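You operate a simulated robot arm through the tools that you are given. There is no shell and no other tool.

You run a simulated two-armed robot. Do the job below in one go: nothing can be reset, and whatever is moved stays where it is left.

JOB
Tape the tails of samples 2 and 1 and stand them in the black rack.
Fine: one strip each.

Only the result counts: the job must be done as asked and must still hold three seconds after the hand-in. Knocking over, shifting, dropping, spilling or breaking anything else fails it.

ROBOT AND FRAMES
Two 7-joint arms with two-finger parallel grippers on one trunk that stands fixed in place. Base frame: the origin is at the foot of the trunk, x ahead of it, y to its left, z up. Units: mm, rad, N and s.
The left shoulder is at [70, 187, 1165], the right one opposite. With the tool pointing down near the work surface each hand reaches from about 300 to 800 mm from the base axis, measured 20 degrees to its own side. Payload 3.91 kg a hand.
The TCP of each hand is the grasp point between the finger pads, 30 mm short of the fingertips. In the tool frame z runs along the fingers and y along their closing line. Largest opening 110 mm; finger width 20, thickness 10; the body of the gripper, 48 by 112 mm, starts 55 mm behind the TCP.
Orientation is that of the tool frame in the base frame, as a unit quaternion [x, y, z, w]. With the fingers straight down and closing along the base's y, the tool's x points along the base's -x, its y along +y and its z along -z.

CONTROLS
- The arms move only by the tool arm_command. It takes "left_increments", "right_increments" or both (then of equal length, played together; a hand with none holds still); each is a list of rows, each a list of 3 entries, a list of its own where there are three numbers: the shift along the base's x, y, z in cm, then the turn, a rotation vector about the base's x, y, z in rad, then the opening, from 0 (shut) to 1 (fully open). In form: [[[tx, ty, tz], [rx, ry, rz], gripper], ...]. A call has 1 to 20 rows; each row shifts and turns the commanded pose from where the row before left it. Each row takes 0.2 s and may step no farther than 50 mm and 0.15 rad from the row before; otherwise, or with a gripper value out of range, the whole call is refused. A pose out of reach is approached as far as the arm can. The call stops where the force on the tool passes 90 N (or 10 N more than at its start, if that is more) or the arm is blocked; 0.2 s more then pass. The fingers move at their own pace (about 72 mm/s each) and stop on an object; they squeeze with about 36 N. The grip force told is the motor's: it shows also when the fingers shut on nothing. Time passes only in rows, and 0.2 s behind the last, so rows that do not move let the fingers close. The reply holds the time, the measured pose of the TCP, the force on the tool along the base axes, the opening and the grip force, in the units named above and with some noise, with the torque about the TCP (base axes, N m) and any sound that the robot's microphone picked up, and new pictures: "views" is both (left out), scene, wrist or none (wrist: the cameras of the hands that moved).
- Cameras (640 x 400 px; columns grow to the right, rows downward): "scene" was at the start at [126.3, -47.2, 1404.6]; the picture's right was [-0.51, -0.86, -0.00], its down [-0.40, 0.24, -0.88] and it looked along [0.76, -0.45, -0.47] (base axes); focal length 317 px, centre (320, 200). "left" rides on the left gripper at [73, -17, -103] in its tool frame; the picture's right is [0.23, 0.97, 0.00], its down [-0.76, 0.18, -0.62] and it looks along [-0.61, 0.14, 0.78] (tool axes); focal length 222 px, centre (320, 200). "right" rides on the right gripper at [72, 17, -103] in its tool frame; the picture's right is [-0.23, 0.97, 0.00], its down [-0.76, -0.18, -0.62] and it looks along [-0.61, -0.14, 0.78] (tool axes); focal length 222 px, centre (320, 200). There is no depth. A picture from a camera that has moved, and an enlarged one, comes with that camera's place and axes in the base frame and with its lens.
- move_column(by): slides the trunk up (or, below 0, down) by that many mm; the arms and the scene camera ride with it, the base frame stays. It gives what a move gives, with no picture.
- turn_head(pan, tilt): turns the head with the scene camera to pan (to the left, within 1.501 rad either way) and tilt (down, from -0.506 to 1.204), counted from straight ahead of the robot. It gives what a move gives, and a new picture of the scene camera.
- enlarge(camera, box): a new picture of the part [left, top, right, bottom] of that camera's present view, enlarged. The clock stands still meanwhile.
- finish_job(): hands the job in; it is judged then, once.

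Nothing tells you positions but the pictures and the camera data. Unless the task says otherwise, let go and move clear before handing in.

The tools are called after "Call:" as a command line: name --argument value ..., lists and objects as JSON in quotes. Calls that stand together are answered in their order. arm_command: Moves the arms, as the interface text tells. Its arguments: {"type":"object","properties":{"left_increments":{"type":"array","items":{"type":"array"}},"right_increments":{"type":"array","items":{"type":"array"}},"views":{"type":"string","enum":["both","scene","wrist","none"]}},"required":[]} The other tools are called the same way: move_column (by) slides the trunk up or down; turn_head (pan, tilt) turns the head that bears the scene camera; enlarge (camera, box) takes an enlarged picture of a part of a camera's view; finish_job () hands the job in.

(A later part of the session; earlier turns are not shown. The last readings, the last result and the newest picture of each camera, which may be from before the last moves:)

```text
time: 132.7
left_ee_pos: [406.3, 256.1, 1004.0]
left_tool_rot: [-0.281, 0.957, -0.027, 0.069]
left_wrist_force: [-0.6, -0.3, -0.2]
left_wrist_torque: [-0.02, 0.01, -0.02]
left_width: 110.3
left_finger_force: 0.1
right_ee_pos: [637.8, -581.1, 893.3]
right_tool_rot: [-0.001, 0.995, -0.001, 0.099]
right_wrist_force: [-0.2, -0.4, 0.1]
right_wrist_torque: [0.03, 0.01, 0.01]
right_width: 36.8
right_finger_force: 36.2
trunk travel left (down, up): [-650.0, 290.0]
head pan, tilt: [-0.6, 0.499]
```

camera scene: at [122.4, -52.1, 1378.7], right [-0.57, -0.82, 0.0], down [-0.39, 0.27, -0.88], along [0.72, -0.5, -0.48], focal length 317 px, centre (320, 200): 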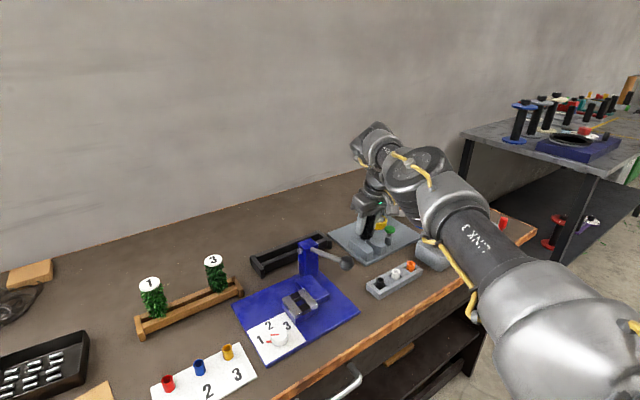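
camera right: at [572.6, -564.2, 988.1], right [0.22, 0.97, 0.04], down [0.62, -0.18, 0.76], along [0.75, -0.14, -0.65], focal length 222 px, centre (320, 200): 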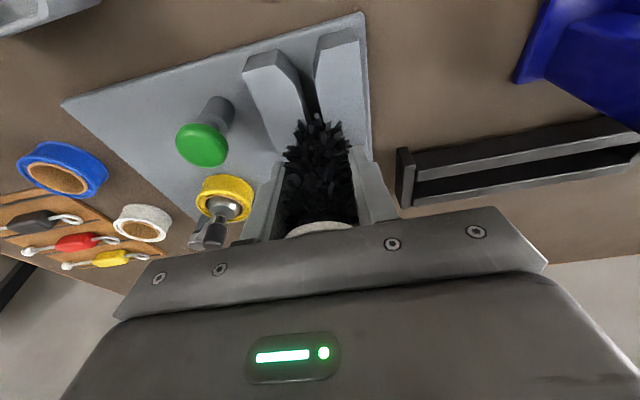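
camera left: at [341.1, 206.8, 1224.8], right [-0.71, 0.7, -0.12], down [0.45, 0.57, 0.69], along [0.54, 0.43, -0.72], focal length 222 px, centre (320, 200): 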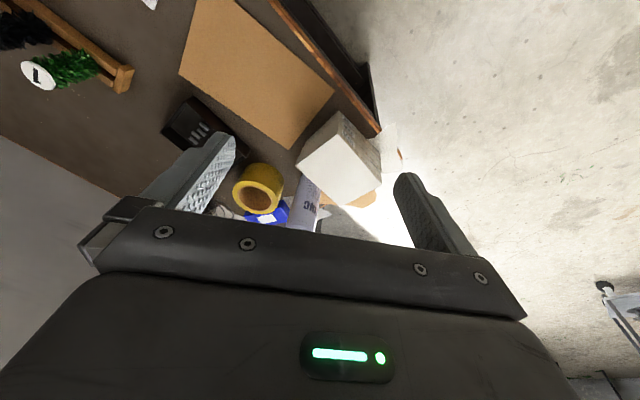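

Call:
arm_command --right_increments '[[[0, 0, -0.15], [0, 0, 0], 0], [[0, 0, 0], [0, 0, 0], 0], [[0, 0, -0.15], [0, 0, 0], 0], [[0, 0, 0], [0, 0, 0], 0]]' --views "none"

Call:
arm_command --right_increments '[[[0, 0, -0.15], [0, 0, 0], 0], [[0, 0, 0], [0, 0, 0], 0]]' --views "none"

Call:
enlarge --camera "scene" --box '[355, 220, 405, 265]'

```text
time: 133.7
left_ee_pos: [406.3, 254.5, 1003.7]
left_tool_rot: [-0.281, 0.957, -0.026, 0.069]
left_wrist_force: [-0.2, -0.1, -0.8]
left_wrist_torque: [0.04, 0.0, 0.06]
left_width: 110.0
left_finger_force: 0.1
right_ee_pos: [637.0, -581.4, 889.6]
right_tool_rot: [-0.002, 0.995, 0.0, 0.1]
right_wrist_force: [-1.1, -0.6, 0.0]
right_wrist_torque: [0.01, 0.0, -0.01]
right_width: 36.5
right_finger_force: 35.8
trunk travel left (down, up): [-650.0, 290.0]
head pan, tilt: [-0.6, 0.499]
```

```text
time: 134.3
left_ee_pos: [405.6, 255.4, 1006.1]
left_tool_rot: [-0.28, 0.957, -0.027, 0.07]
left_wrist_force: [-0.9, -0.3, -0.6]
left_wrist_torque: [0.02, -0.03, 0.0]
left_width: 109.9
left_finger_force: 0.1
right_ee_pos: [637.8, -580.8, 889.0]
right_tool_rot: [-0.001, 0.995, -0.002, 0.1]
right_wrist_force: [1.7, -3.0, 8.2]
right_wrist_torque: [-0.04, -0.18, -0.04]
right_width: 36.6
right_finger_force: 35.9
trunk travel left (down, up): [-650.0, 290.0]
head pan, tilt: [-0.6, 0.499]
```

```text
8.89 times, centred on (380, 242) of scene
camera zoom: at [122.3, -51.0, 1378.9], right [-0.57, -0.83, 0.0], down [-0.39, 0.27, -0.88], along [0.72, -0.5, -0.48], focal length 2814 px, centre (-213, -178)
```

zoom: 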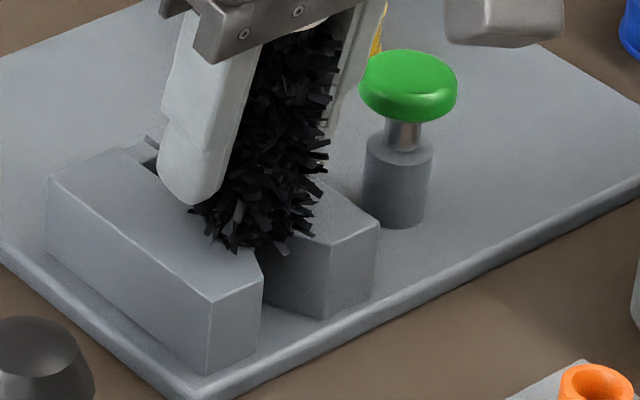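

Contact at TCP z≈889: the head rests on the block tops. I'll ease up about 1 mm, open slightly to let it stand, and check it stays upright.

Call:
arm_command --right_increments '[[[0, 0, 0.08], [0, 0, 0], 0], [[0, 0, 0], [0, 0, 0], 0], [[0, 0, 0], [0, 0, 0], 0.38], [[0, 0, 0], [0, 0, 0], 0.42], [[0, 0, 0], [0, 0, 0], 0.42]]' --views "both"

Call:
enlarge --camera "scene" --box '[355, 215, 405, 265]'

```text
time: 135.5
left_ee_pos: [406.8, 255.2, 1004.7]
left_tool_rot: [-0.281, 0.957, -0.026, 0.07]
left_wrist_force: [-0.8, -0.3, 0.3]
left_wrist_torque: [0.01, -0.02, -0.03]
left_width: 109.8
left_finger_force: 0.1
right_ee_pos: [638.2, -581.3, 889.8]
right_tool_rot: [-0.001, 0.995, -0.001, 0.099]
right_wrist_force: [0.2, 0.3, -0.7]
right_wrist_torque: [0.01, 0.01, 0.0]
right_width: 46.2
right_finger_force: 0.0
trunk travel left (down, up): [-650.0, 290.0]
head pan, tilt: [-0.6, 0.499]
camera scene: at [123.4, -51.8, 1378.6], right [-0.56, -0.83, 0.0], down [-0.4, 0.27, -0.88], along [0.72, -0.5, -0.48], focal length 317 px, centre (320, 200)
camera right: at [546.1, -564.2, 976.4], right [0.22, 0.97, 0.04], down [0.62, -0.18, 0.76], along [0.75, -0.14, -0.65], focal length 222 px, centre (320, 200)
```

scene: 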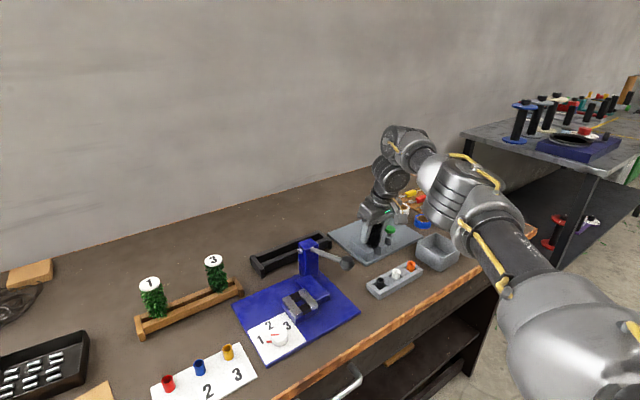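
right: 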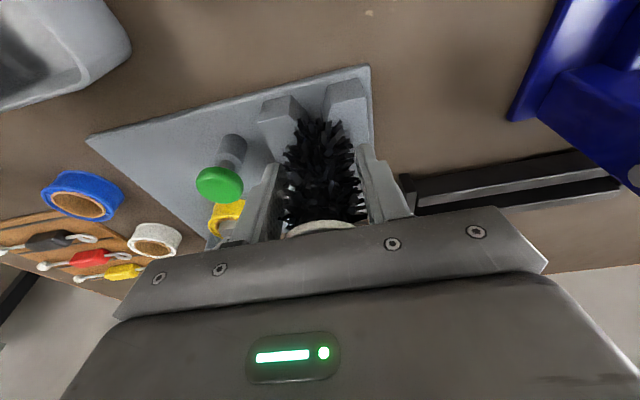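

```text
8.00 times, centred on (380, 240) of scene
camera zoom: at [123.4, -51.8, 1378.6], right [-0.56, -0.83, 0.0], down [-0.4, 0.27, -0.88], along [0.72, -0.5, -0.48], focal length 2533 px, centre (-160, -120)
```

zoom: 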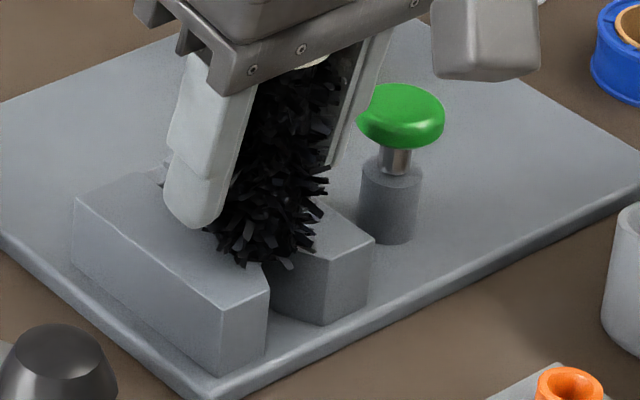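

Sample 2 stands by itself in the slot. I'll rise clear, close the fingers, and move above the green button (639, −651, top ≈870).

Call:
arm_command --right_increments '[[[0, 0, 0.5], [0, 0, 0], 0.53], [[0, 0, 3.0], [0, 0, 0], 0.53], [[0, 0, 4.0], [0, 0, 0], 0.53], [[0, 0, 3.0], [0, 0, 0], 0.53], [[0.1, -3.7, 0], [0, 0, 0], 0.2], [[0.1, -3.7, 0], [0, 0, 0], 0.0], [[0, 0, 0], [0, 0, 0], 0.0]]' --views "both"

Call:
enlarge --camera "scene" --box '[345, 205, 415, 265]'

Call:
enlarge --camera "right" --box '[240, 60, 440, 230]'

```text
time: 137.1
left_ee_pos: [405.1, 256.0, 1004.9]
left_tool_rot: [-0.28, 0.957, -0.027, 0.069]
left_wrist_force: [0.3, -0.4, -0.7]
left_wrist_torque: [-0.03, -0.01, 0.0]
left_width: 110.0
left_finger_force: 0.0
right_ee_pos: [640.7, -614.4, 994.8]
right_tool_rot: [-0.001, 0.995, 0.0, 0.1]
right_wrist_force: [0.7, 0.3, 0.2]
right_wrist_torque: [-0.02, 0.02, 0.02]
right_width: 0.0
right_finger_force: 36.3
right hand out of reach, approached as far as the arm can: row 6
trunk travel left (down, up): [-650.0, 290.0]
head pan, tilt: [-0.6, 0.499]
camera scene: at [123.7, -50.9, 1378.6], right [-0.56, -0.83, 0.0], down [-0.4, 0.27, -0.88], along [0.72, -0.5, -0.48], focal length 317 px, centre (320, 200)
camera right: at [549.2, -599.0, 1081.7], right [0.22, 0.97, 0.04], down [0.62, -0.18, 0.76], along [0.75, -0.14, -0.65], focal length 222 px, centre (320, 200)
```

scene: 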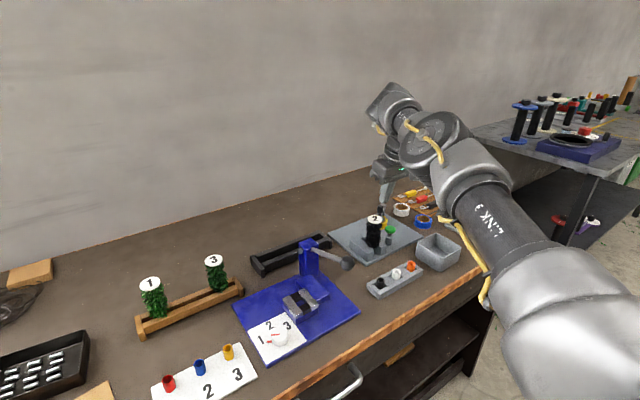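
right: 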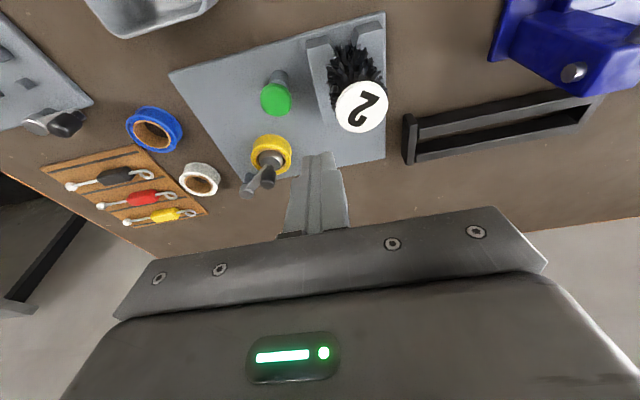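

```text
6.67 times, centred on (380, 235) of scene
camera zoom: at [123.7, -50.9, 1378.6], right [-0.56, -0.83, 0.0], down [-0.4, 0.27, -0.88], along [0.72, -0.5, -0.48], focal length 2111 px, centre (-80, -33)
```

zoom: 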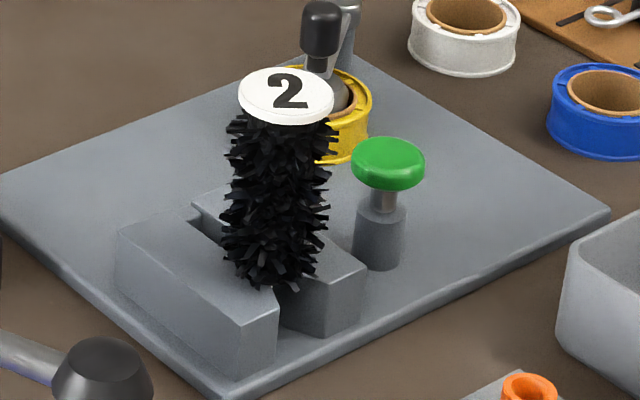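

```text
2.35 times, centred on (340, 145) of right
camera zoom: at [549.2, -599.0, 1081.7], right [0.22, 0.97, 0.04], down [0.62, -0.18, 0.76], along [0.75, -0.14, -0.65], focal length 523 px, centre (273, 329)
```

zoom: 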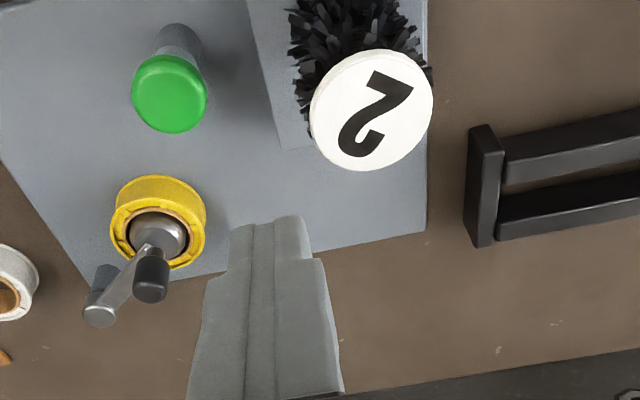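

Sample 2 stands upright, and I can see the roll's hold-down arm too. The button spot is slightly out of reach upright, so I'll tilt a bit more and come down just above the button.

Call:
arm_command --right_increments '[[[0, -1.0, -1.5], [0, -0.1, 0], 0], [[-0.1, -1.5, -2.0], [0, -0.05, 0], 0], [[-0.1, -1.5, -2.4], [0, 0, 0], 0], [[0, 0, -2.2], [0, 0, 0], 0], [[0, 0, 0], [0, 0, 0], 0]]' --views "both"

Call:
enlarge --camera "scene" --box '[345, 205, 415, 265]'

Call:
enlarge --camera "right" --box '[240, 60, 440, 230]'

```text
time: 138.3
left_ee_pos: [406.2, 255.4, 1003.4]
left_tool_rot: [-0.281, 0.957, -0.026, 0.069]
left_wrist_force: [-1.0, 0.1, -0.6]
left_wrist_torque: [0.02, -0.04, 0.01]
left_width: 110.4
left_finger_force: 0.1
right_ee_pos: [635.4, -654.9, 913.2]
right_tool_rot: [-0.001, 0.985, 0.0, 0.174]
right_wrist_force: [0.2, -0.4, 0.0]
right_wrist_torque: [0.02, -0.01, 0.01]
right_width: 0.2
right_finger_force: 36.1
trunk travel left (down, up): [-650.0, 290.0]
head pan, tilt: [-0.6, 0.499]
camera scene: at [122.9, -51.1, 1378.7], right [-0.56, -0.83, 0.0], down [-0.39, 0.27, -0.88], along [0.72, -0.5, -0.48], focal length 317 px, centre (320, 200)
camera right: at [532.8, -639.6, 986.4], right [0.21, 0.97, 0.08], down [0.5, -0.18, 0.85], along [0.84, -0.14, -0.53], focal length 222 px, centre (320, 200)
```

scene: 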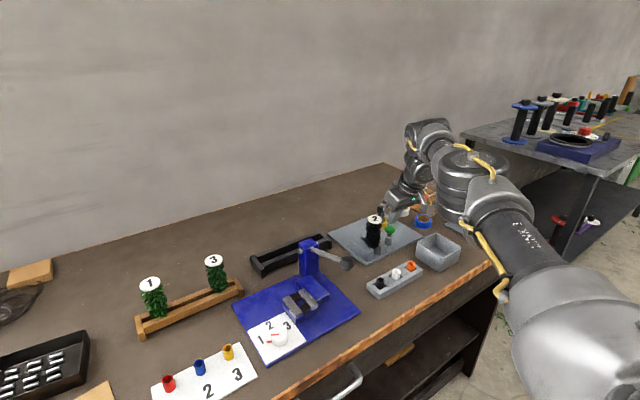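
right: 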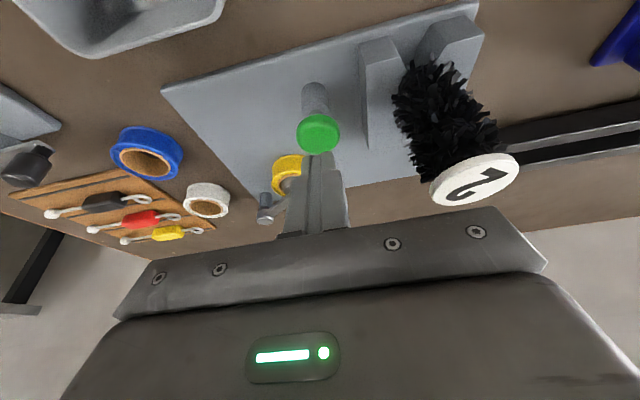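

```text
6.67 times, centred on (380, 235) of scene
camera zoom: at [122.9, -51.1, 1378.7], right [-0.56, -0.83, 0.0], down [-0.39, 0.27, -0.88], along [0.72, -0.5, -0.48], focal length 2111 px, centre (-80, -33)
```

zoom: 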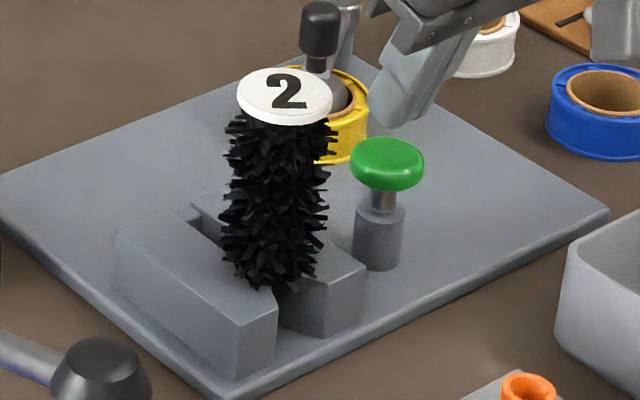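

```text
2.35 times, centred on (340, 145) of right
camera zoom: at [532.8, -639.6, 986.4], right [0.21, 0.97, 0.08], down [0.5, -0.18, 0.85], along [0.84, -0.14, -0.53], focal length 523 px, centre (273, 329)
```

zoom: 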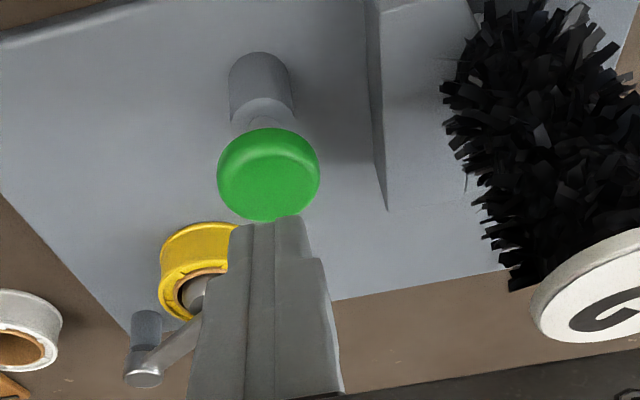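

The fingertips are right above the button cap. I'll press down in small steps, watching force and sound, and stop at one click.

Call:
arm_command --right_increments '[[[0.2, 0, -0.8], [0, 0, 0], 0], [[0, 0, -0.3], [0, 0, 0], 0], [[0, 0, 0], [0, 0, 0], 0]]' --views "none"

Call:
arm_command --right_increments '[[[0, 0, -0.2], [0, 0, 0], 0], [[0, 0, 0], [0, 0, 0], 0]]' --views "none"

Call:
arm_command --right_increments '[[[0, 0, -0.2], [0, 0, 0], 0], [[0, 0, 0], [0, 0, 0], 0]]' --views "none"

```text
time: 139.1
left_ee_pos: [406.6, 254.4, 1004.7]
left_tool_rot: [-0.281, 0.957, -0.026, 0.068]
left_wrist_force: [0.4, 1.0, -0.1]
left_wrist_torque: [0.02, 0.02, -0.01]
left_width: 109.9
left_finger_force: 0.1
right_ee_pos: [639.0, -656.5, 902.2]
right_tool_rot: [-0.001, 0.985, -0.001, 0.173]
right_wrist_force: [-0.5, 1.2, 0.8]
right_wrist_torque: [0.0, 0.0, -0.05]
right_width: 0.1
right_finger_force: 35.8
trunk travel left (down, up): [-650.0, 290.0]
head pan, tilt: [-0.6, 0.499]
```

```text
time: 139.7
left_ee_pos: [405.4, 255.4, 1004.6]
left_tool_rot: [-0.28, 0.957, -0.026, 0.069]
left_wrist_force: [-0.3, 0.7, 0.1]
left_wrist_torque: [0.02, 0.03, 0.02]
left_width: 109.9
left_finger_force: 0.0
right_ee_pos: [639.1, -656.7, 900.3]
right_tool_rot: [-0.001, 0.985, 0.0, 0.173]
right_wrist_force: [-0.7, 0.5, -0.4]
right_wrist_torque: [0.0, 0.02, -0.01]
right_width: 0.2
right_finger_force: 35.9
trunk travel left (down, up): [-650.0, 290.0]
head pan, tilt: [-0.6, 0.499]
```

```text
time: 140.3
left_ee_pos: [405.4, 254.1, 1004.7]
left_tool_rot: [-0.281, 0.957, -0.027, 0.069]
left_wrist_force: [0.7, 0.2, 0.5]
left_wrist_torque: [0.03, -0.04, -0.03]
left_width: 110.1
left_finger_force: 0.1
right_ee_pos: [639.1, -656.2, 896.0]
right_tool_rot: [-0.001, 0.985, -0.001, 0.173]
right_wrist_force: [0.2, 0.1, 0.3]
right_wrist_torque: [-0.03, -0.02, -0.03]
right_width: 0.2
right_finger_force: 36.3
trunk travel left (down, up): [-650.0, 290.0]
head pan, tilt: [-0.6, 0.499]
```

Call:
enlarge --camera "scene" --box '[355, 205, 415, 260]'

Call:
enlarge --camera "right" --box '[240, 60, 440, 230]'

```text
7.27 times, centred on (385, 232) of scene
camera zoom: at [123.2, -51.6, 1378.6], right [-0.56, -0.83, 0.0], down [-0.4, 0.27, -0.88], along [0.72, -0.5, -0.48], focal length 2303 px, centre (-153, -36)
```

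zoom: 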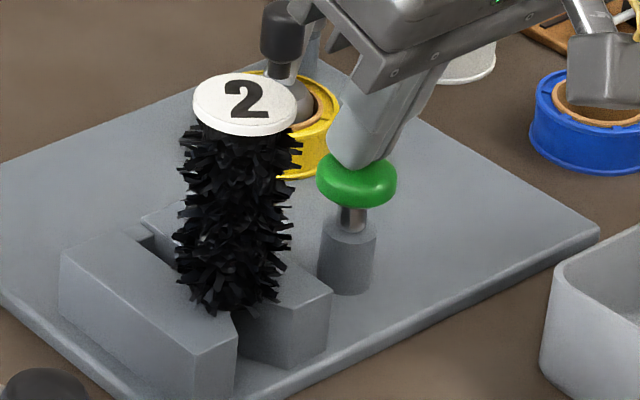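

```text
2.35 times, centred on (340, 145) of right
camera zoom: at [535.2, -639.8, 970.8], right [0.21, 0.97, 0.08], down [0.5, -0.18, 0.85], along [0.84, -0.14, -0.53], focal length 523 px, centre (273, 329)
```

zoom: 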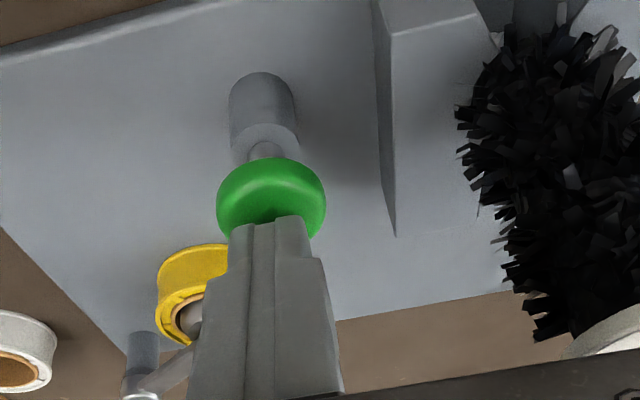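

The tips are just about touching the cap. I'll continue pressing in 2 mm steps.

Call:
arm_command --right_increments '[[[0, 0, -0.2], [0, 0, 0], 0], [[0, 0, 0], [0, 0, 0], 0]]' --views "none"

Call:
arm_command --right_increments '[[[0, 0, -0.2], [0, 0, 0], 0], [[0, 0, 0], [0, 0, 0], 0]]' --views "none"

```text
time: 140.9
left_ee_pos: [405.5, 254.6, 1004.5]
left_tool_rot: [-0.281, 0.957, -0.027, 0.069]
left_wrist_force: [-0.7, -0.2, -0.1]
left_wrist_torque: [-0.02, 0.0, 0.0]
left_width: 110.0
left_finger_force: 0.0
right_ee_pos: [639.8, -657.0, 896.0]
right_tool_rot: [-0.001, 0.985, -0.001, 0.175]
right_wrist_force: [0.3, -0.6, 0.5]
right_wrist_torque: [0.0, -0.01, -0.03]
right_width: 0.2
right_finger_force: 36.2
trunk travel left (down, up): [-650.0, 290.0]
head pan, tilt: [-0.6, 0.499]
```

```text
time: 141.5
left_ee_pos: [405.7, 255.4, 1005.4]
left_tool_rot: [-0.281, 0.957, -0.027, 0.069]
left_wrist_force: [-0.3, -0.2, -1.2]
left_wrist_torque: [0.02, -0.01, 0.0]
left_width: 110.0
left_finger_force: 0.0
right_ee_pos: [638.2, -655.7, 894.5]
right_tool_rot: [-0.001, 0.985, 0.0, 0.173]
right_wrist_force: [0.2, -0.7, 1.6]
right_wrist_torque: [-0.01, 0.02, 0.01]
right_width: 0.0
right_finger_force: 35.7
trunk travel left (down, up): [-650.0, 290.0]
head pan, tilt: [-0.6, 0.499]
```

Call:
arm_command --right_increments '[[[0, 0, -0.2], [0, 0, 0], 0], [[0, 0, 0], [0, 0, 0], 0]]' --views "none"

Call:
arm_command --right_increments '[[[0, 0, -0.2], [0, 0, 0], 0], [[0, 0, 0], [0, 0, 0], 0]]' --views "none"

Call:
arm_command --right_increments '[[[0, 0, -0.2], [0, 0, 0], 0], [[0, 0, 0], [0, 0, 0], 0]]' --views "none"

```text
time: 142.1
left_ee_pos: [405.6, 254.7, 1003.7]
left_tool_rot: [-0.282, 0.957, -0.026, 0.069]
left_wrist_force: [0.4, -0.4, -0.6]
left_wrist_torque: [-0.05, 0.0, 0.04]
left_width: 109.7
left_finger_force: 0.1
right_ee_pos: [639.3, -656.3, 891.5]
right_tool_rot: [0.0, 0.985, -0.001, 0.174]
right_wrist_force: [-0.6, 1.0, 2.5]
right_wrist_torque: [-0.01, 0.02, -0.05]
right_width: 0.2
right_finger_force: 35.9
trunk travel left (down, up): [-650.0, 290.0]
head pan, tilt: [-0.6, 0.499]
```

```text
time: 142.7
left_ee_pos: [405.4, 255.5, 1005.0]
left_tool_rot: [-0.281, 0.957, -0.028, 0.069]
left_wrist_force: [0.1, -0.2, -0.7]
left_wrist_torque: [-0.05, 0.04, 0.0]
left_width: 110.1
left_finger_force: 0.1
right_ee_pos: [639.5, -655.1, 890.4]
right_tool_rot: [0.0, 0.985, -0.001, 0.174]
right_wrist_force: [0.6, -1.1, 3.2]
right_wrist_torque: [-0.04, -0.06, -0.01]
right_width: 0.0
right_finger_force: 35.8
trunk travel left (down, up): [-650.0, 290.0]
head pan, tilt: [-0.6, 0.499]
```

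```text
time: 143.3
left_ee_pos: [404.4, 254.5, 1004.7]
left_tool_rot: [-0.281, 0.957, -0.027, 0.068]
left_wrist_force: [0.5, -0.4, 0.6]
left_wrist_torque: [-0.02, 0.01, 0.0]
left_width: 110.0
left_finger_force: 0.0
right_ee_pos: [638.5, -655.4, 888.9]
right_tool_rot: [-0.001, 0.985, 0.0, 0.173]
right_wrist_force: [0.5, -1.6, 3.5]
right_wrist_torque: [0.02, 0.02, 0.0]
right_width: 0.3
right_finger_force: 35.9
trunk travel left (down, up): [-650.0, 290.0]
head pan, tilt: [-0.6, 0.499]
```

The button is going down on its spring (3.5 N), with no click yet. I'll keep pressing.

Call:
arm_command --right_increments '[[[0, 0, -0.2], [0, 0, 0], 0], [[0, 0, 0], [0, 0, 0], 0]]' --views "none"

Call:
arm_command --right_increments '[[[0, 0, -0.2], [0, 0, 0], 0], [[0, 0, 0], [0, 0, 0], 0]]' --views "none"

```text
time: 143.9
left_ee_pos: [405.5, 254.8, 1006.4]
left_tool_rot: [-0.28, 0.957, -0.026, 0.069]
left_wrist_force: [0.8, -0.7, 0.6]
left_wrist_torque: [-0.02, -0.01, 0.03]
left_width: 109.7
left_finger_force: 0.1
right_ee_pos: [637.9, -656.5, 886.4]
right_tool_rot: [-0.001, 0.985, -0.001, 0.174]
right_wrist_force: [1.0, -2.0, 3.7]
right_wrist_torque: [-0.05, -0.05, 0.02]
right_width: 0.0
right_finger_force: 36.1
trunk travel left (down, up): [-650.0, 290.0]
head pan, tilt: [-0.6, 0.499]
```

```text
time: 144.5
left_ee_pos: [405.8, 256.3, 1005.9]
left_tool_rot: [-0.28, 0.957, -0.027, 0.068]
left_wrist_force: [0.1, 0.3, -0.2]
left_wrist_torque: [0.0, -0.04, 0.01]
left_width: 110.1
left_finger_force: 0.1
right_ee_pos: [639.2, -655.9, 885.3]
right_tool_rot: [-0.001, 0.985, -0.001, 0.173]
right_wrist_force: [1.6, -2.0, 4.3]
right_wrist_torque: [-0.05, -0.05, -0.02]
right_width: 0.0
right_finger_force: 36.4
trunk travel left (down, up): [-650.0, 290.0]
head pan, tilt: [-0.6, 0.499]
heard: click
```

A click was heard. I'll stop pressing and look at what happened before releasing.

Call:
enlarge --camera "scene" --box '[345, 205, 415, 265]'

Call:
enlarge --camera "right" --box '[200, 0, 560, 230]'

Call:
arm_command --right_increments '[[[0, 0, 1.0], [0, 0, 0], 0], [[0, 0, 2.0], [0, 0, 0], 0], [[0, 0, 3.0], [0, 0, 0], 0]]' --views "both"

Call:
enlarge --camera "scene" --box '[345, 205, 415, 265]'

```text
6.67 times, centred on (380, 235) of scene
camera zoom: at [122.7, -51.2, 1378.7], right [-0.56, -0.83, 0.0], down [-0.39, 0.27, -0.88], along [0.72, -0.5, -0.48], focal length 2111 px, centre (-80, -33)
```

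zoom: 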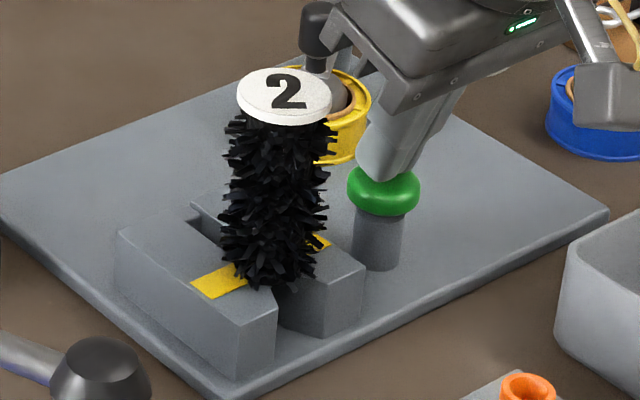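

```text
1.74 times, centred on (380, 115) of right
camera zoom: at [534.9, -639.1, 957.8], right [0.21, 0.97, 0.08], down [0.5, -0.18, 0.85], along [0.84, -0.14, -0.53], focal length 386 px, centre (216, 348)
```

zoom: 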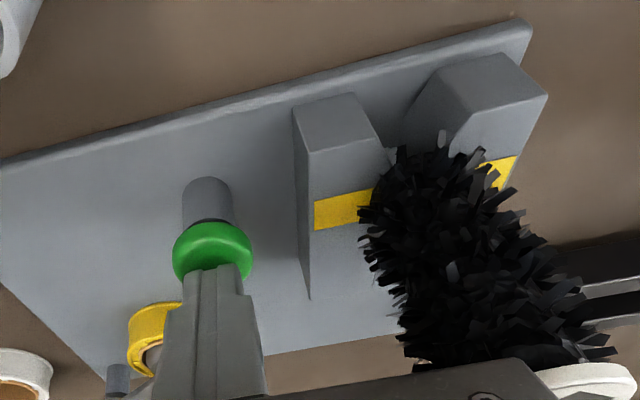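

```text
time: 145.3
left_ee_pos: [405.1, 256.0, 1004.2]
left_tool_rot: [-0.281, 0.957, -0.027, 0.068]
left_wrist_force: [-0.4, -0.3, 0.0]
left_wrist_torque: [-0.03, 0.04, -0.02]
left_width: 110.0
left_finger_force: 0.0
right_ee_pos: [639.6, -654.3, 943.0]
right_tool_rot: [0.0, 0.985, -0.002, 0.174]
right_wrist_force: [-0.5, 0.7, 0.6]
right_wrist_torque: [-0.02, -0.01, 0.01]
right_width: 0.1
right_finger_force: 35.7
trunk travel left (down, up): [-650.0, 290.0]
head pan, tilt: [-0.6, 0.499]
camera scene: at [122.4, -50.5, 1378.7], right [-0.56, -0.83, 0.0], down [-0.39, 0.27, -0.88], along [0.72, -0.5, -0.48], focal length 317 px, centre (320, 200)
camera right: at [536.0, -637.6, 1017.1], right [0.21, 0.97, 0.07], down [0.5, -0.18, 0.85], along [0.84, -0.14, -0.53], focal length 222 px, centre (320, 200)
```

scene: 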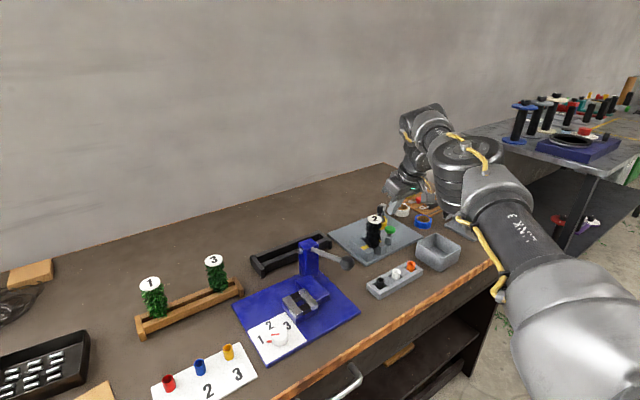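
right: 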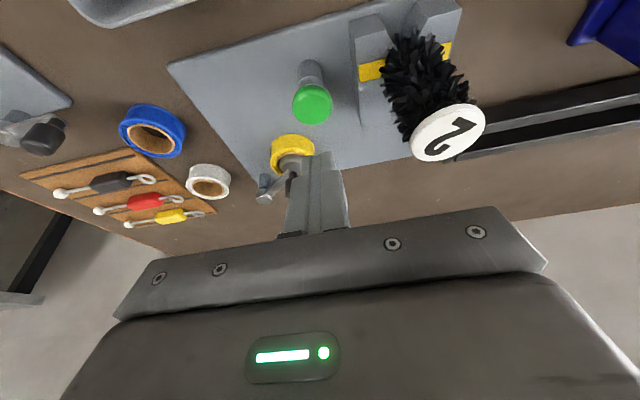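

```text
6.67 times, centred on (380, 235) of scene
camera zoom: at [122.4, -50.5, 1378.7], right [-0.56, -0.83, 0.0], down [-0.39, 0.27, -0.88], along [0.72, -0.5, -0.48], focal length 2111 px, centre (-80, -33)
```

zoom: 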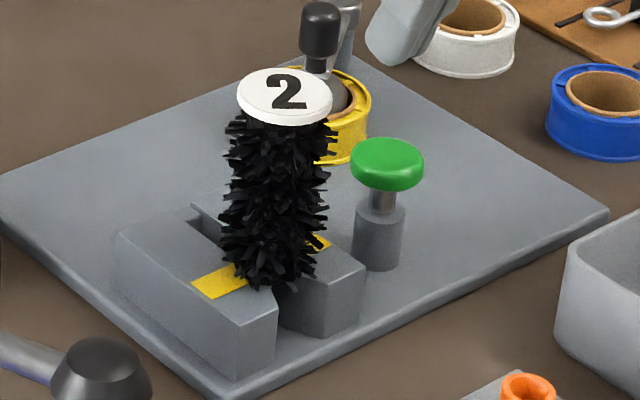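

The button fed exactly one yellow strip across the slot (x≈636–650). So the sequence is: press the button to lay a strip, then push the tail through it against the feeler. I'll regrip sample 2, draw it out in front, and push it in.

Call:
arm_command --right_increments '[[[0, 0, 4.5], [0, 0, 0], 0], [[0, 2.5, 1.5], [0, 0.08, 0], 0.53], [[0, 2.5, 0], [0, 0.072, 0], 0.53], [[-0.1, 2.3, 0], [0, 0, 0], 0.53], [[0, 0, 0], [0, 0, 0], 0.53]]' --views "both"

Call:
enlarge --camera "right" --box '[220, 20, 440, 240]'

```text
time: 146.5
left_ee_pos: [407.4, 253.6, 1003.3]
left_tool_rot: [-0.28, 0.957, -0.026, 0.068]
left_wrist_force: [0.0, 0.3, -0.2]
left_wrist_torque: [0.01, 0.05, 0.0]
left_width: 110.1
left_finger_force: 0.1
right_ee_pos: [639.3, -583.0, 1002.7]
right_tool_rot: [-0.001, 0.995, -0.001, 0.097]
right_wrist_force: [-0.1, 0.6, 0.0]
right_wrist_torque: [0.0, 0.01, -0.01]
right_width: 58.2
right_finger_force: 0.0
trunk travel left (down, up): [-650.0, 290.0]
head pan, tilt: [-0.6, 0.499]
camera scene: at [123.8, -51.7, 1378.6], right [-0.57, -0.83, 0.0], down [-0.4, 0.27, -0.88], along [0.72, -0.5, -0.48], focal length 317 px, centre (320, 200)
camera right: at [547.7, -566.7, 1090.9], right [0.22, 0.97, 0.04], down [0.63, -0.18, 0.76], along [0.75, -0.14, -0.65], focal length 222 px, centre (320, 200)
```

scene: 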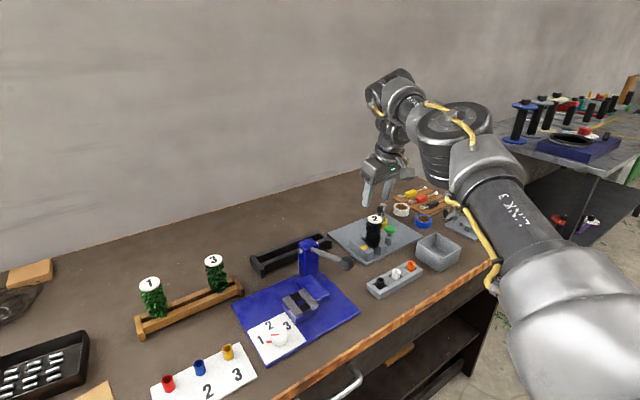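
right: 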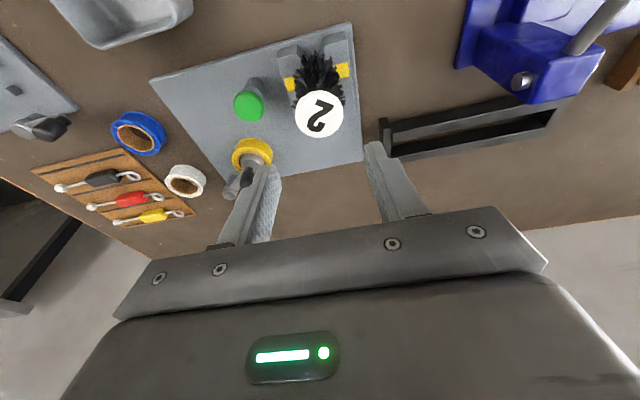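

```text
1.82 times, centred on (330, 130) of right
camera zoom: at [547.7, -566.7, 1090.9], right [0.22, 0.97, 0.04], down [0.63, -0.18, 0.76], along [0.75, -0.14, -0.65], focal length 404 px, centre (302, 327)
```

zoom: 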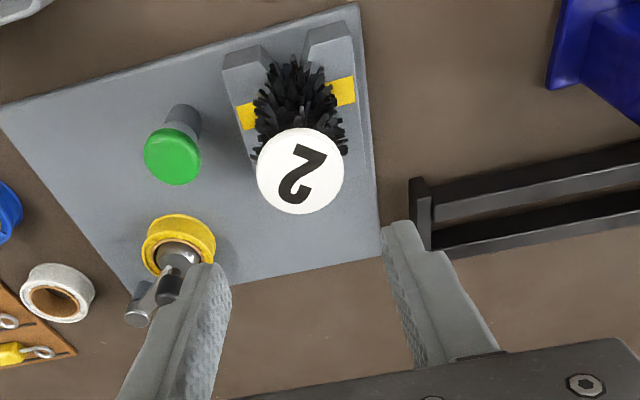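

The sample's disc is at (637, −580.5), so I'm nearly centred. I'll descend and regrip at the same height.

Call:
arm_command --right_increments '[[[-0.1, 0.2, -3.0], [0, 0, 0], 0.53], [[0, 0, -3.0], [0, 0, 0], 0.53], [[0, 0, -3.0], [0, 0, 0], 0.53], [[0, 0, -2.2], [0, 0, 0], 0.53], [[0, 0, 0], [0, 0, 0], 0.53], [[0, 0, 0], [0, 0, 0], 0.3], [[0, 0, 0], [0, 0, 0], 0.0], [[0, 0, 0], [0, 0, 0], 0.0], [[0, 0, 0], [0, 0, 0], 0.0]]' --views "wrist"

Call:
enlarge --camera "scene" --box '[345, 205, 415, 265]'

```text
time: 148.5
left_ee_pos: [405.4, 255.2, 1004.8]
left_tool_rot: [-0.281, 0.957, -0.027, 0.069]
left_wrist_force: [-0.1, 0.0, 0.5]
left_wrist_torque: [-0.01, 0.01, -0.01]
left_width: 110.1
left_finger_force: 0.1
right_ee_pos: [637.0, -581.1, 891.5]
right_tool_rot: [-0.001, 0.995, -0.001, 0.097]
right_wrist_force: [-0.6, -1.0, 1.7]
right_wrist_torque: [0.0, -0.01, -0.03]
right_width: 36.5
right_finger_force: 35.5
trunk travel left (down, up): [-650.0, 290.0]
head pan, tilt: [-0.6, 0.499]
camera right: at [545.8, -564.4, 979.3], right [0.22, 0.97, 0.04], down [0.63, -0.18, 0.76], along [0.75, -0.14, -0.65], focal length 222 px, centre (320, 200)
```

right: 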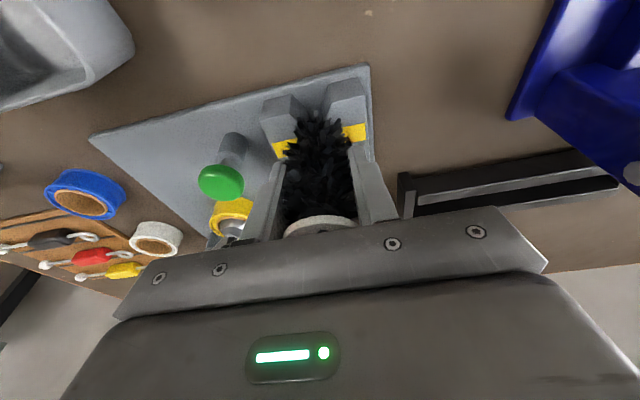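

```text
6.67 times, centred on (380, 235) of scene
camera zoom: at [123.1, -51.6, 1378.7], right [-0.56, -0.83, 0.0], down [-0.4, 0.27, -0.88], along [0.72, -0.5, -0.48], focal length 2111 px, centre (-80, -33)
```

zoom: 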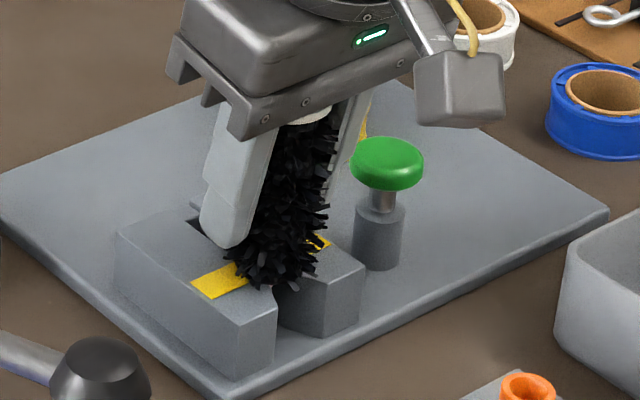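

Gripped again. I'll lift 3 mm and slide it out to the front, then look at the strip.

Call:
arm_command --right_increments '[[[0, 0, 0.3], [0, 0, 0], 0], [[-1.0, 0, 0], [0, 0, 0], 0], [[-1.2, 0, 0], [0, 0, 0], 0], [[-1.2, 0, 0], [0, 0, 0], 0], [[0, 0, 0], [0, 0, 0], 0]]' --views "none"

Call:
enlarge --camera "scene" --box '[345, 210, 415, 270]'

Call:
enlarge --camera "right" --box '[220, 60, 440, 240]'

```text
time: 149.7
left_ee_pos: [406.5, 254.9, 1004.6]
left_tool_rot: [-0.28, 0.957, -0.026, 0.069]
left_wrist_force: [0.6, 0.1, 0.3]
left_wrist_torque: [0.01, -0.01, -0.03]
left_width: 110.1
left_finger_force: 0.0
right_ee_pos: [603.1, -580.8, 894.3]
right_tool_rot: [-0.001, 0.995, -0.001, 0.098]
right_wrist_force: [0.5, -0.1, -0.8]
right_wrist_torque: [0.02, -0.03, 0.03]
right_width: 36.3
right_finger_force: 36.3
trunk travel left (down, up): [-650.0, 290.0]
head pan, tilt: [-0.6, 0.499]
```

```text
6.67 times, centred on (380, 240) of scene
camera zoom: at [123.7, -51.6, 1378.6], right [-0.56, -0.83, 0.0], down [-0.4, 0.27, -0.88], along [0.72, -0.5, -0.48], focal length 2111 px, centre (-80, -67)
```

zoom: 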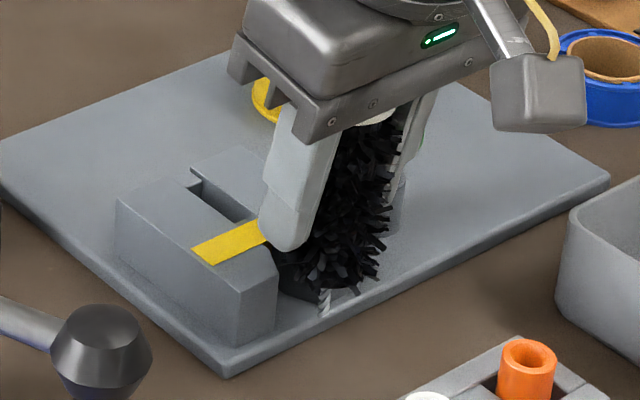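

```text
2.22 times, centred on (330, 150) of right
camera zoom: at [511.8, -564.8, 981.7], right [0.22, 0.97, 0.04], down [0.63, -0.18, 0.76], along [0.75, -0.14, -0.65], focal length 494 px, centre (298, 311)
```

zoom: 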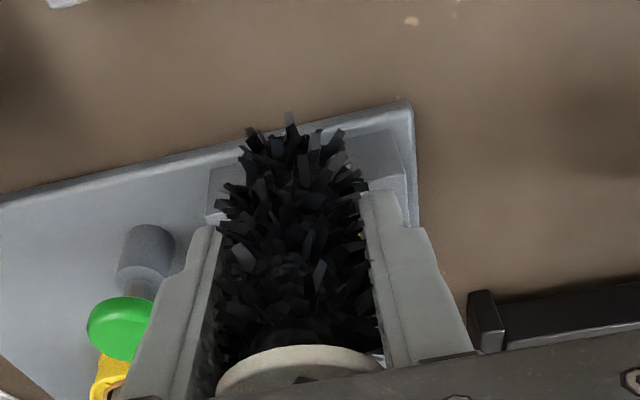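

The strip lies across the slot and the tail is free in front. I'll push it in slowly through the strip toward the feeler's end, listening for a click.

Call:
arm_command --right_increments '[[[1.2, 0, 0], [0, 0, 0], 0], [[1.2, 0, 0], [0, 0, 0], 0], [[0.8, 0, 0], [0, 0, 0], 0], [[0, 0, 0], [0, 0, 0], 0]]' --views "none"

Call:
arm_command --right_increments '[[[0.4, 0, 0], [0, 0, 0], 0], [[0.4, 0, 0], [0, 0, 0], 0], [[0, 0, 0], [0, 0, 0], 0]]' --views "none"

Call:
arm_command --right_increments '[[[0.3, 0, 0], [0, 0, 0], 0], [[0.3, 0, 0], [0, 0, 0], 0], [[0, 0, 0], [0, 0, 0], 0]]' --views "none"

```text
time: 150.7
left_ee_pos: [406.0, 254.7, 1004.1]
left_tool_rot: [-0.282, 0.957, -0.026, 0.069]
left_wrist_force: [0.4, -0.5, -0.4]
left_wrist_torque: [0.05, -0.01, 0.03]
left_width: 109.9
left_finger_force: 0.0
right_ee_pos: [634.6, -583.0, 893.8]
right_tool_rot: [-0.001, 0.995, -0.001, 0.097]
right_wrist_force: [0.1, -0.4, 0.2]
right_wrist_torque: [0.02, 0.03, 0.0]
right_width: 36.4
right_finger_force: 36.1
trunk travel left (down, up): [-650.0, 290.0]
head pan, tilt: [-0.6, 0.499]
```

```text
time: 151.5
left_ee_pos: [406.2, 253.9, 1004.9]
left_tool_rot: [-0.281, 0.957, -0.026, 0.069]
left_wrist_force: [0.0, 0.0, -0.3]
left_wrist_torque: [-0.01, -0.03, 0.0]
left_width: 109.9
left_finger_force: 0.0
right_ee_pos: [642.9, -582.0, 893.5]
right_tool_rot: [-0.001, 0.995, -0.001, 0.098]
right_wrist_force: [0.0, 0.5, -0.8]
right_wrist_torque: [0.02, 0.05, 0.0]
right_width: 36.8
right_finger_force: 36.3
trunk travel left (down, up): [-650.0, 290.0]
head pan, tilt: [-0.6, 0.499]
```

```text
time: 152.3
left_ee_pos: [406.1, 255.7, 1005.3]
left_tool_rot: [-0.28, 0.957, -0.027, 0.069]
left_wrist_force: [-0.6, -0.5, -0.3]
left_wrist_torque: [-0.01, 0.01, 0.05]
left_width: 110.2
left_finger_force: 0.1
right_ee_pos: [649.3, -582.3, 894.7]
right_tool_rot: [0.0, 0.995, 0.0, 0.097]
right_wrist_force: [-0.8, 0.3, -1.0]
right_wrist_torque: [0.05, 0.11, 0.04]
right_width: 36.4
right_finger_force: 36.3
trunk travel left (down, up): [-650.0, 290.0]
head pan, tilt: [-0.6, 0.499]
```

Call:
arm_command --right_increments '[[[0.3, 0.08, 0], [0, 0, 0], 0], [[0.2, 0, 0], [0, 0, 0], 0], [[0, 0, 0], [0, 0, 0], 0]]' --views "none"

Call:
arm_command --right_increments '[[[0.2, 0, 0], [0, 0, 0], 0], [[0.2, 0, 0], [0, 0, 0], 0], [[0, 0, 0], [0, 0, 0], 0]]' --views "none"

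Call:
arm_command --right_increments '[[[0.2, 0, 0], [0, 0, 0], 0], [[0, 0, 0], [0, 0, 0], 0]]' --views "none"

```text
time: 153.1
left_ee_pos: [405.7, 253.9, 1005.7]
left_tool_rot: [-0.28, 0.957, -0.028, 0.069]
left_wrist_force: [-0.7, -0.4, 0.8]
left_wrist_torque: [0.02, 0.0, 0.01]
left_width: 110.1
left_finger_force: 0.0
right_ee_pos: [654.0, -581.0, 894.9]
right_tool_rot: [0.0, 0.995, 0.0, 0.097]
right_wrist_force: [-2.6, -0.1, -1.1]
right_wrist_torque: [0.01, 0.13, 0.03]
right_width: 36.4
right_finger_force: 35.9
trunk travel left (down, up): [-650.0, 290.0]
head pan, tilt: [-0.6, 0.499]
```

```text
time: 153.9
left_ee_pos: [406.2, 255.3, 1004.8]
left_tool_rot: [-0.281, 0.957, -0.025, 0.068]
left_wrist_force: [-0.3, 1.0, 0.1]
left_wrist_torque: [-0.02, -0.01, 0.01]
left_width: 109.9
left_finger_force: 0.1
right_ee_pos: [658.1, -580.0, 894.9]
right_tool_rot: [-0.001, 0.995, -0.002, 0.098]
right_wrist_force: [-2.1, -1.7, -0.7]
right_wrist_torque: [-0.05, 0.19, 0.01]
right_width: 36.5
right_finger_force: 35.9
trunk travel left (down, up): [-650.0, 290.0]
head pan, tilt: [-0.6, 0.499]
```

```text
time: 154.5
left_ee_pos: [405.9, 254.3, 1004.0]
left_tool_rot: [-0.28, 0.957, -0.027, 0.069]
left_wrist_force: [-0.3, 0.5, -1.0]
left_wrist_torque: [-0.02, -0.02, -0.05]
left_width: 110.2
left_finger_force: 0.0
right_ee_pos: [660.7, -580.5, 895.1]
right_tool_rot: [-0.001, 0.995, -0.001, 0.097]
right_wrist_force: [-3.3, 0.0, -1.0]
right_wrist_torque: [0.0, 0.18, 0.03]
right_width: 36.6
right_finger_force: 36.1
trunk travel left (down, up): [-650.0, 290.0]
head pan, tilt: [-0.6, 0.499]
```

Call:
arm_command --right_increments '[[[0.15, 0, 0], [0, 0, 0], 0], [[0, 0, 0], [0, 0, 0], 0]]' --views "none"

Call:
arm_command --right_increments '[[[0.15, 0, 0], [0, 0, 0], 0], [[0, 0, 0], [0, 0, 0], 0]]' --views "none"

Call:
enlarge --camera "scene" --box '[345, 210, 415, 270]'

```text
time: 155.1
left_ee_pos: [406.1, 255.9, 1004.3]
left_tool_rot: [-0.281, 0.957, -0.027, 0.069]
left_wrist_force: [0.8, 0.7, 0.3]
left_wrist_torque: [0.05, 0.01, 0.01]
left_width: 109.9
left_finger_force: 0.3
right_ee_pos: [661.5, -579.4, 895.6]
right_tool_rot: [0.0, 0.995, -0.002, 0.098]
right_wrist_force: [-3.0, -0.1, -0.7]
right_wrist_torque: [0.04, 0.23, 0.01]
right_width: 36.4
right_finger_force: 36.3
trunk travel left (down, up): [-650.0, 290.0]
head pan, tilt: [-0.6, 0.499]
```

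```text
time: 155.7
left_ee_pos: [407.0, 255.0, 1004.5]
left_tool_rot: [-0.28, 0.957, -0.027, 0.07]
left_wrist_force: [0.2, 0.5, -0.6]
left_wrist_torque: [0.01, -0.01, 0.01]
left_width: 110.0
left_finger_force: 0.0
right_ee_pos: [661.8, -580.8, 894.5]
right_tool_rot: [-0.001, 0.995, -0.001, 0.099]
right_wrist_force: [-3.0, -1.4, 0.6]
right_wrist_torque: [-0.06, 0.19, -0.02]
right_width: 36.3
right_finger_force: 36.4
trunk travel left (down, up): [-650.0, 290.0]
head pan, tilt: [-0.6, 0.499]
```

```text
6.67 times, centred on (380, 240) of scene
camera zoom: at [122.6, -51.8, 1378.7], right [-0.57, -0.82, 0.0], down [-0.39, 0.27, -0.88], along [0.72, -0.5, -0.48], focal length 2111 px, centre (-80, -67)
```

zoom: 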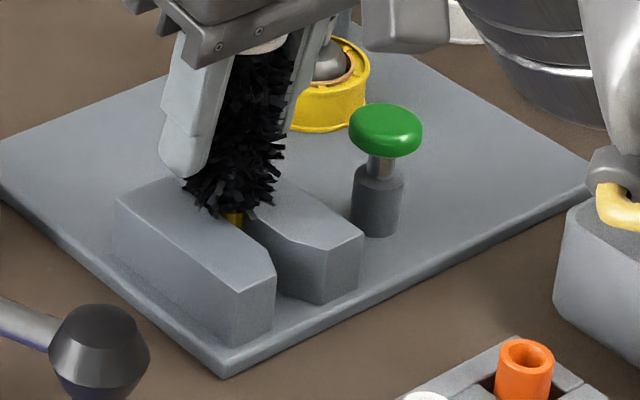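

The strip is gone from the blocks and yellow shows on the tail: it has been wrapped. I'll draw it out and check.

Call:
arm_command --right_increments '[[[-1.0, 0, 0], [0, 0, 0], 0], [[-1.5, 0, 0], [0, 0, 0], 0], [[-1.5, 0, 0], [0, 0, 0], 0], [[-1.5, 0, 0.2], [0, 0, 0], 0], [[-1.0, 0, 1.5], [0, 0, 0], 0], [[0, 0, 0], [0, 0, 0], 0]]' --views "none"

Call:
enlarge --camera "scene" --box '[360, 210, 430, 270]'

Call:
enlarge --camera "scene" --box '[375, 225, 415, 260]'

```text
time: 157.1
left_ee_pos: [406.7, 254.9, 1004.2]
left_tool_rot: [-0.28, 0.957, -0.026, 0.069]
left_wrist_force: [0.1, -0.2, -0.4]
left_wrist_torque: [0.04, 0.02, -0.02]
left_width: 110.1
left_finger_force: 0.0
right_ee_pos: [597.9, -580.6, 912.8]
right_tool_rot: [-0.002, 0.995, 0.0, 0.097]
right_wrist_force: [0.4, -0.3, -0.7]
right_wrist_torque: [0.02, 0.02, 0.01]
right_width: 36.6
right_finger_force: 36.1
trunk travel left (down, up): [-650.0, 290.0]
head pan, tilt: [-0.6, 0.499]
```

```text
6.67 times, centred on (395, 240) of scene
camera zoom: at [124.0, -51.7, 1378.5], right [-0.56, -0.83, 0.0], down [-0.4, 0.27, -0.88], along [0.72, -0.5, -0.48], focal length 2111 px, centre (-180, -67)
```

zoom: 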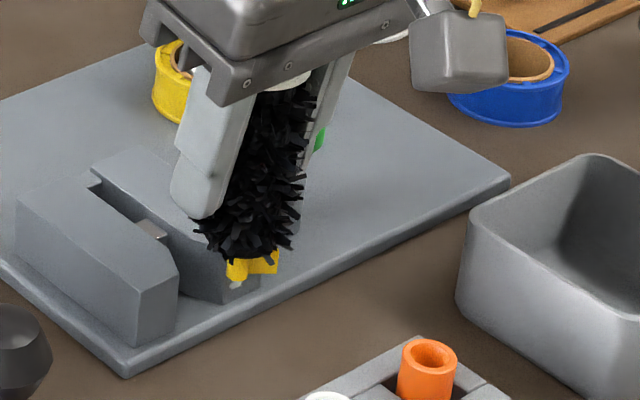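

```text
11.43 times, centred on (395, 242) of scene
camera zoom: at [124.0, -51.7, 1378.5], right [-0.56, -0.83, 0.0], down [-0.4, 0.27, -0.88], along [0.72, -0.5, -0.48], focal length 3618 px, centre (-537, -286)
```

zoom: 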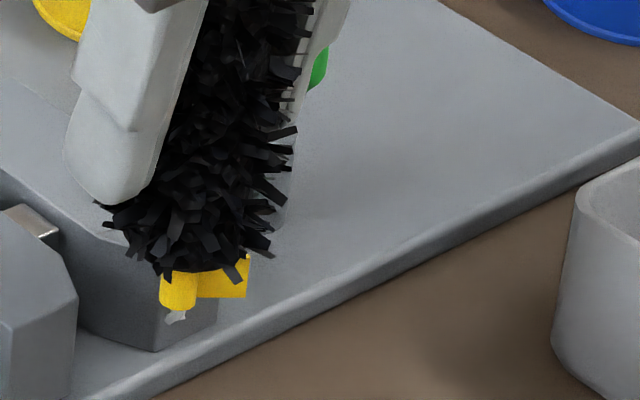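

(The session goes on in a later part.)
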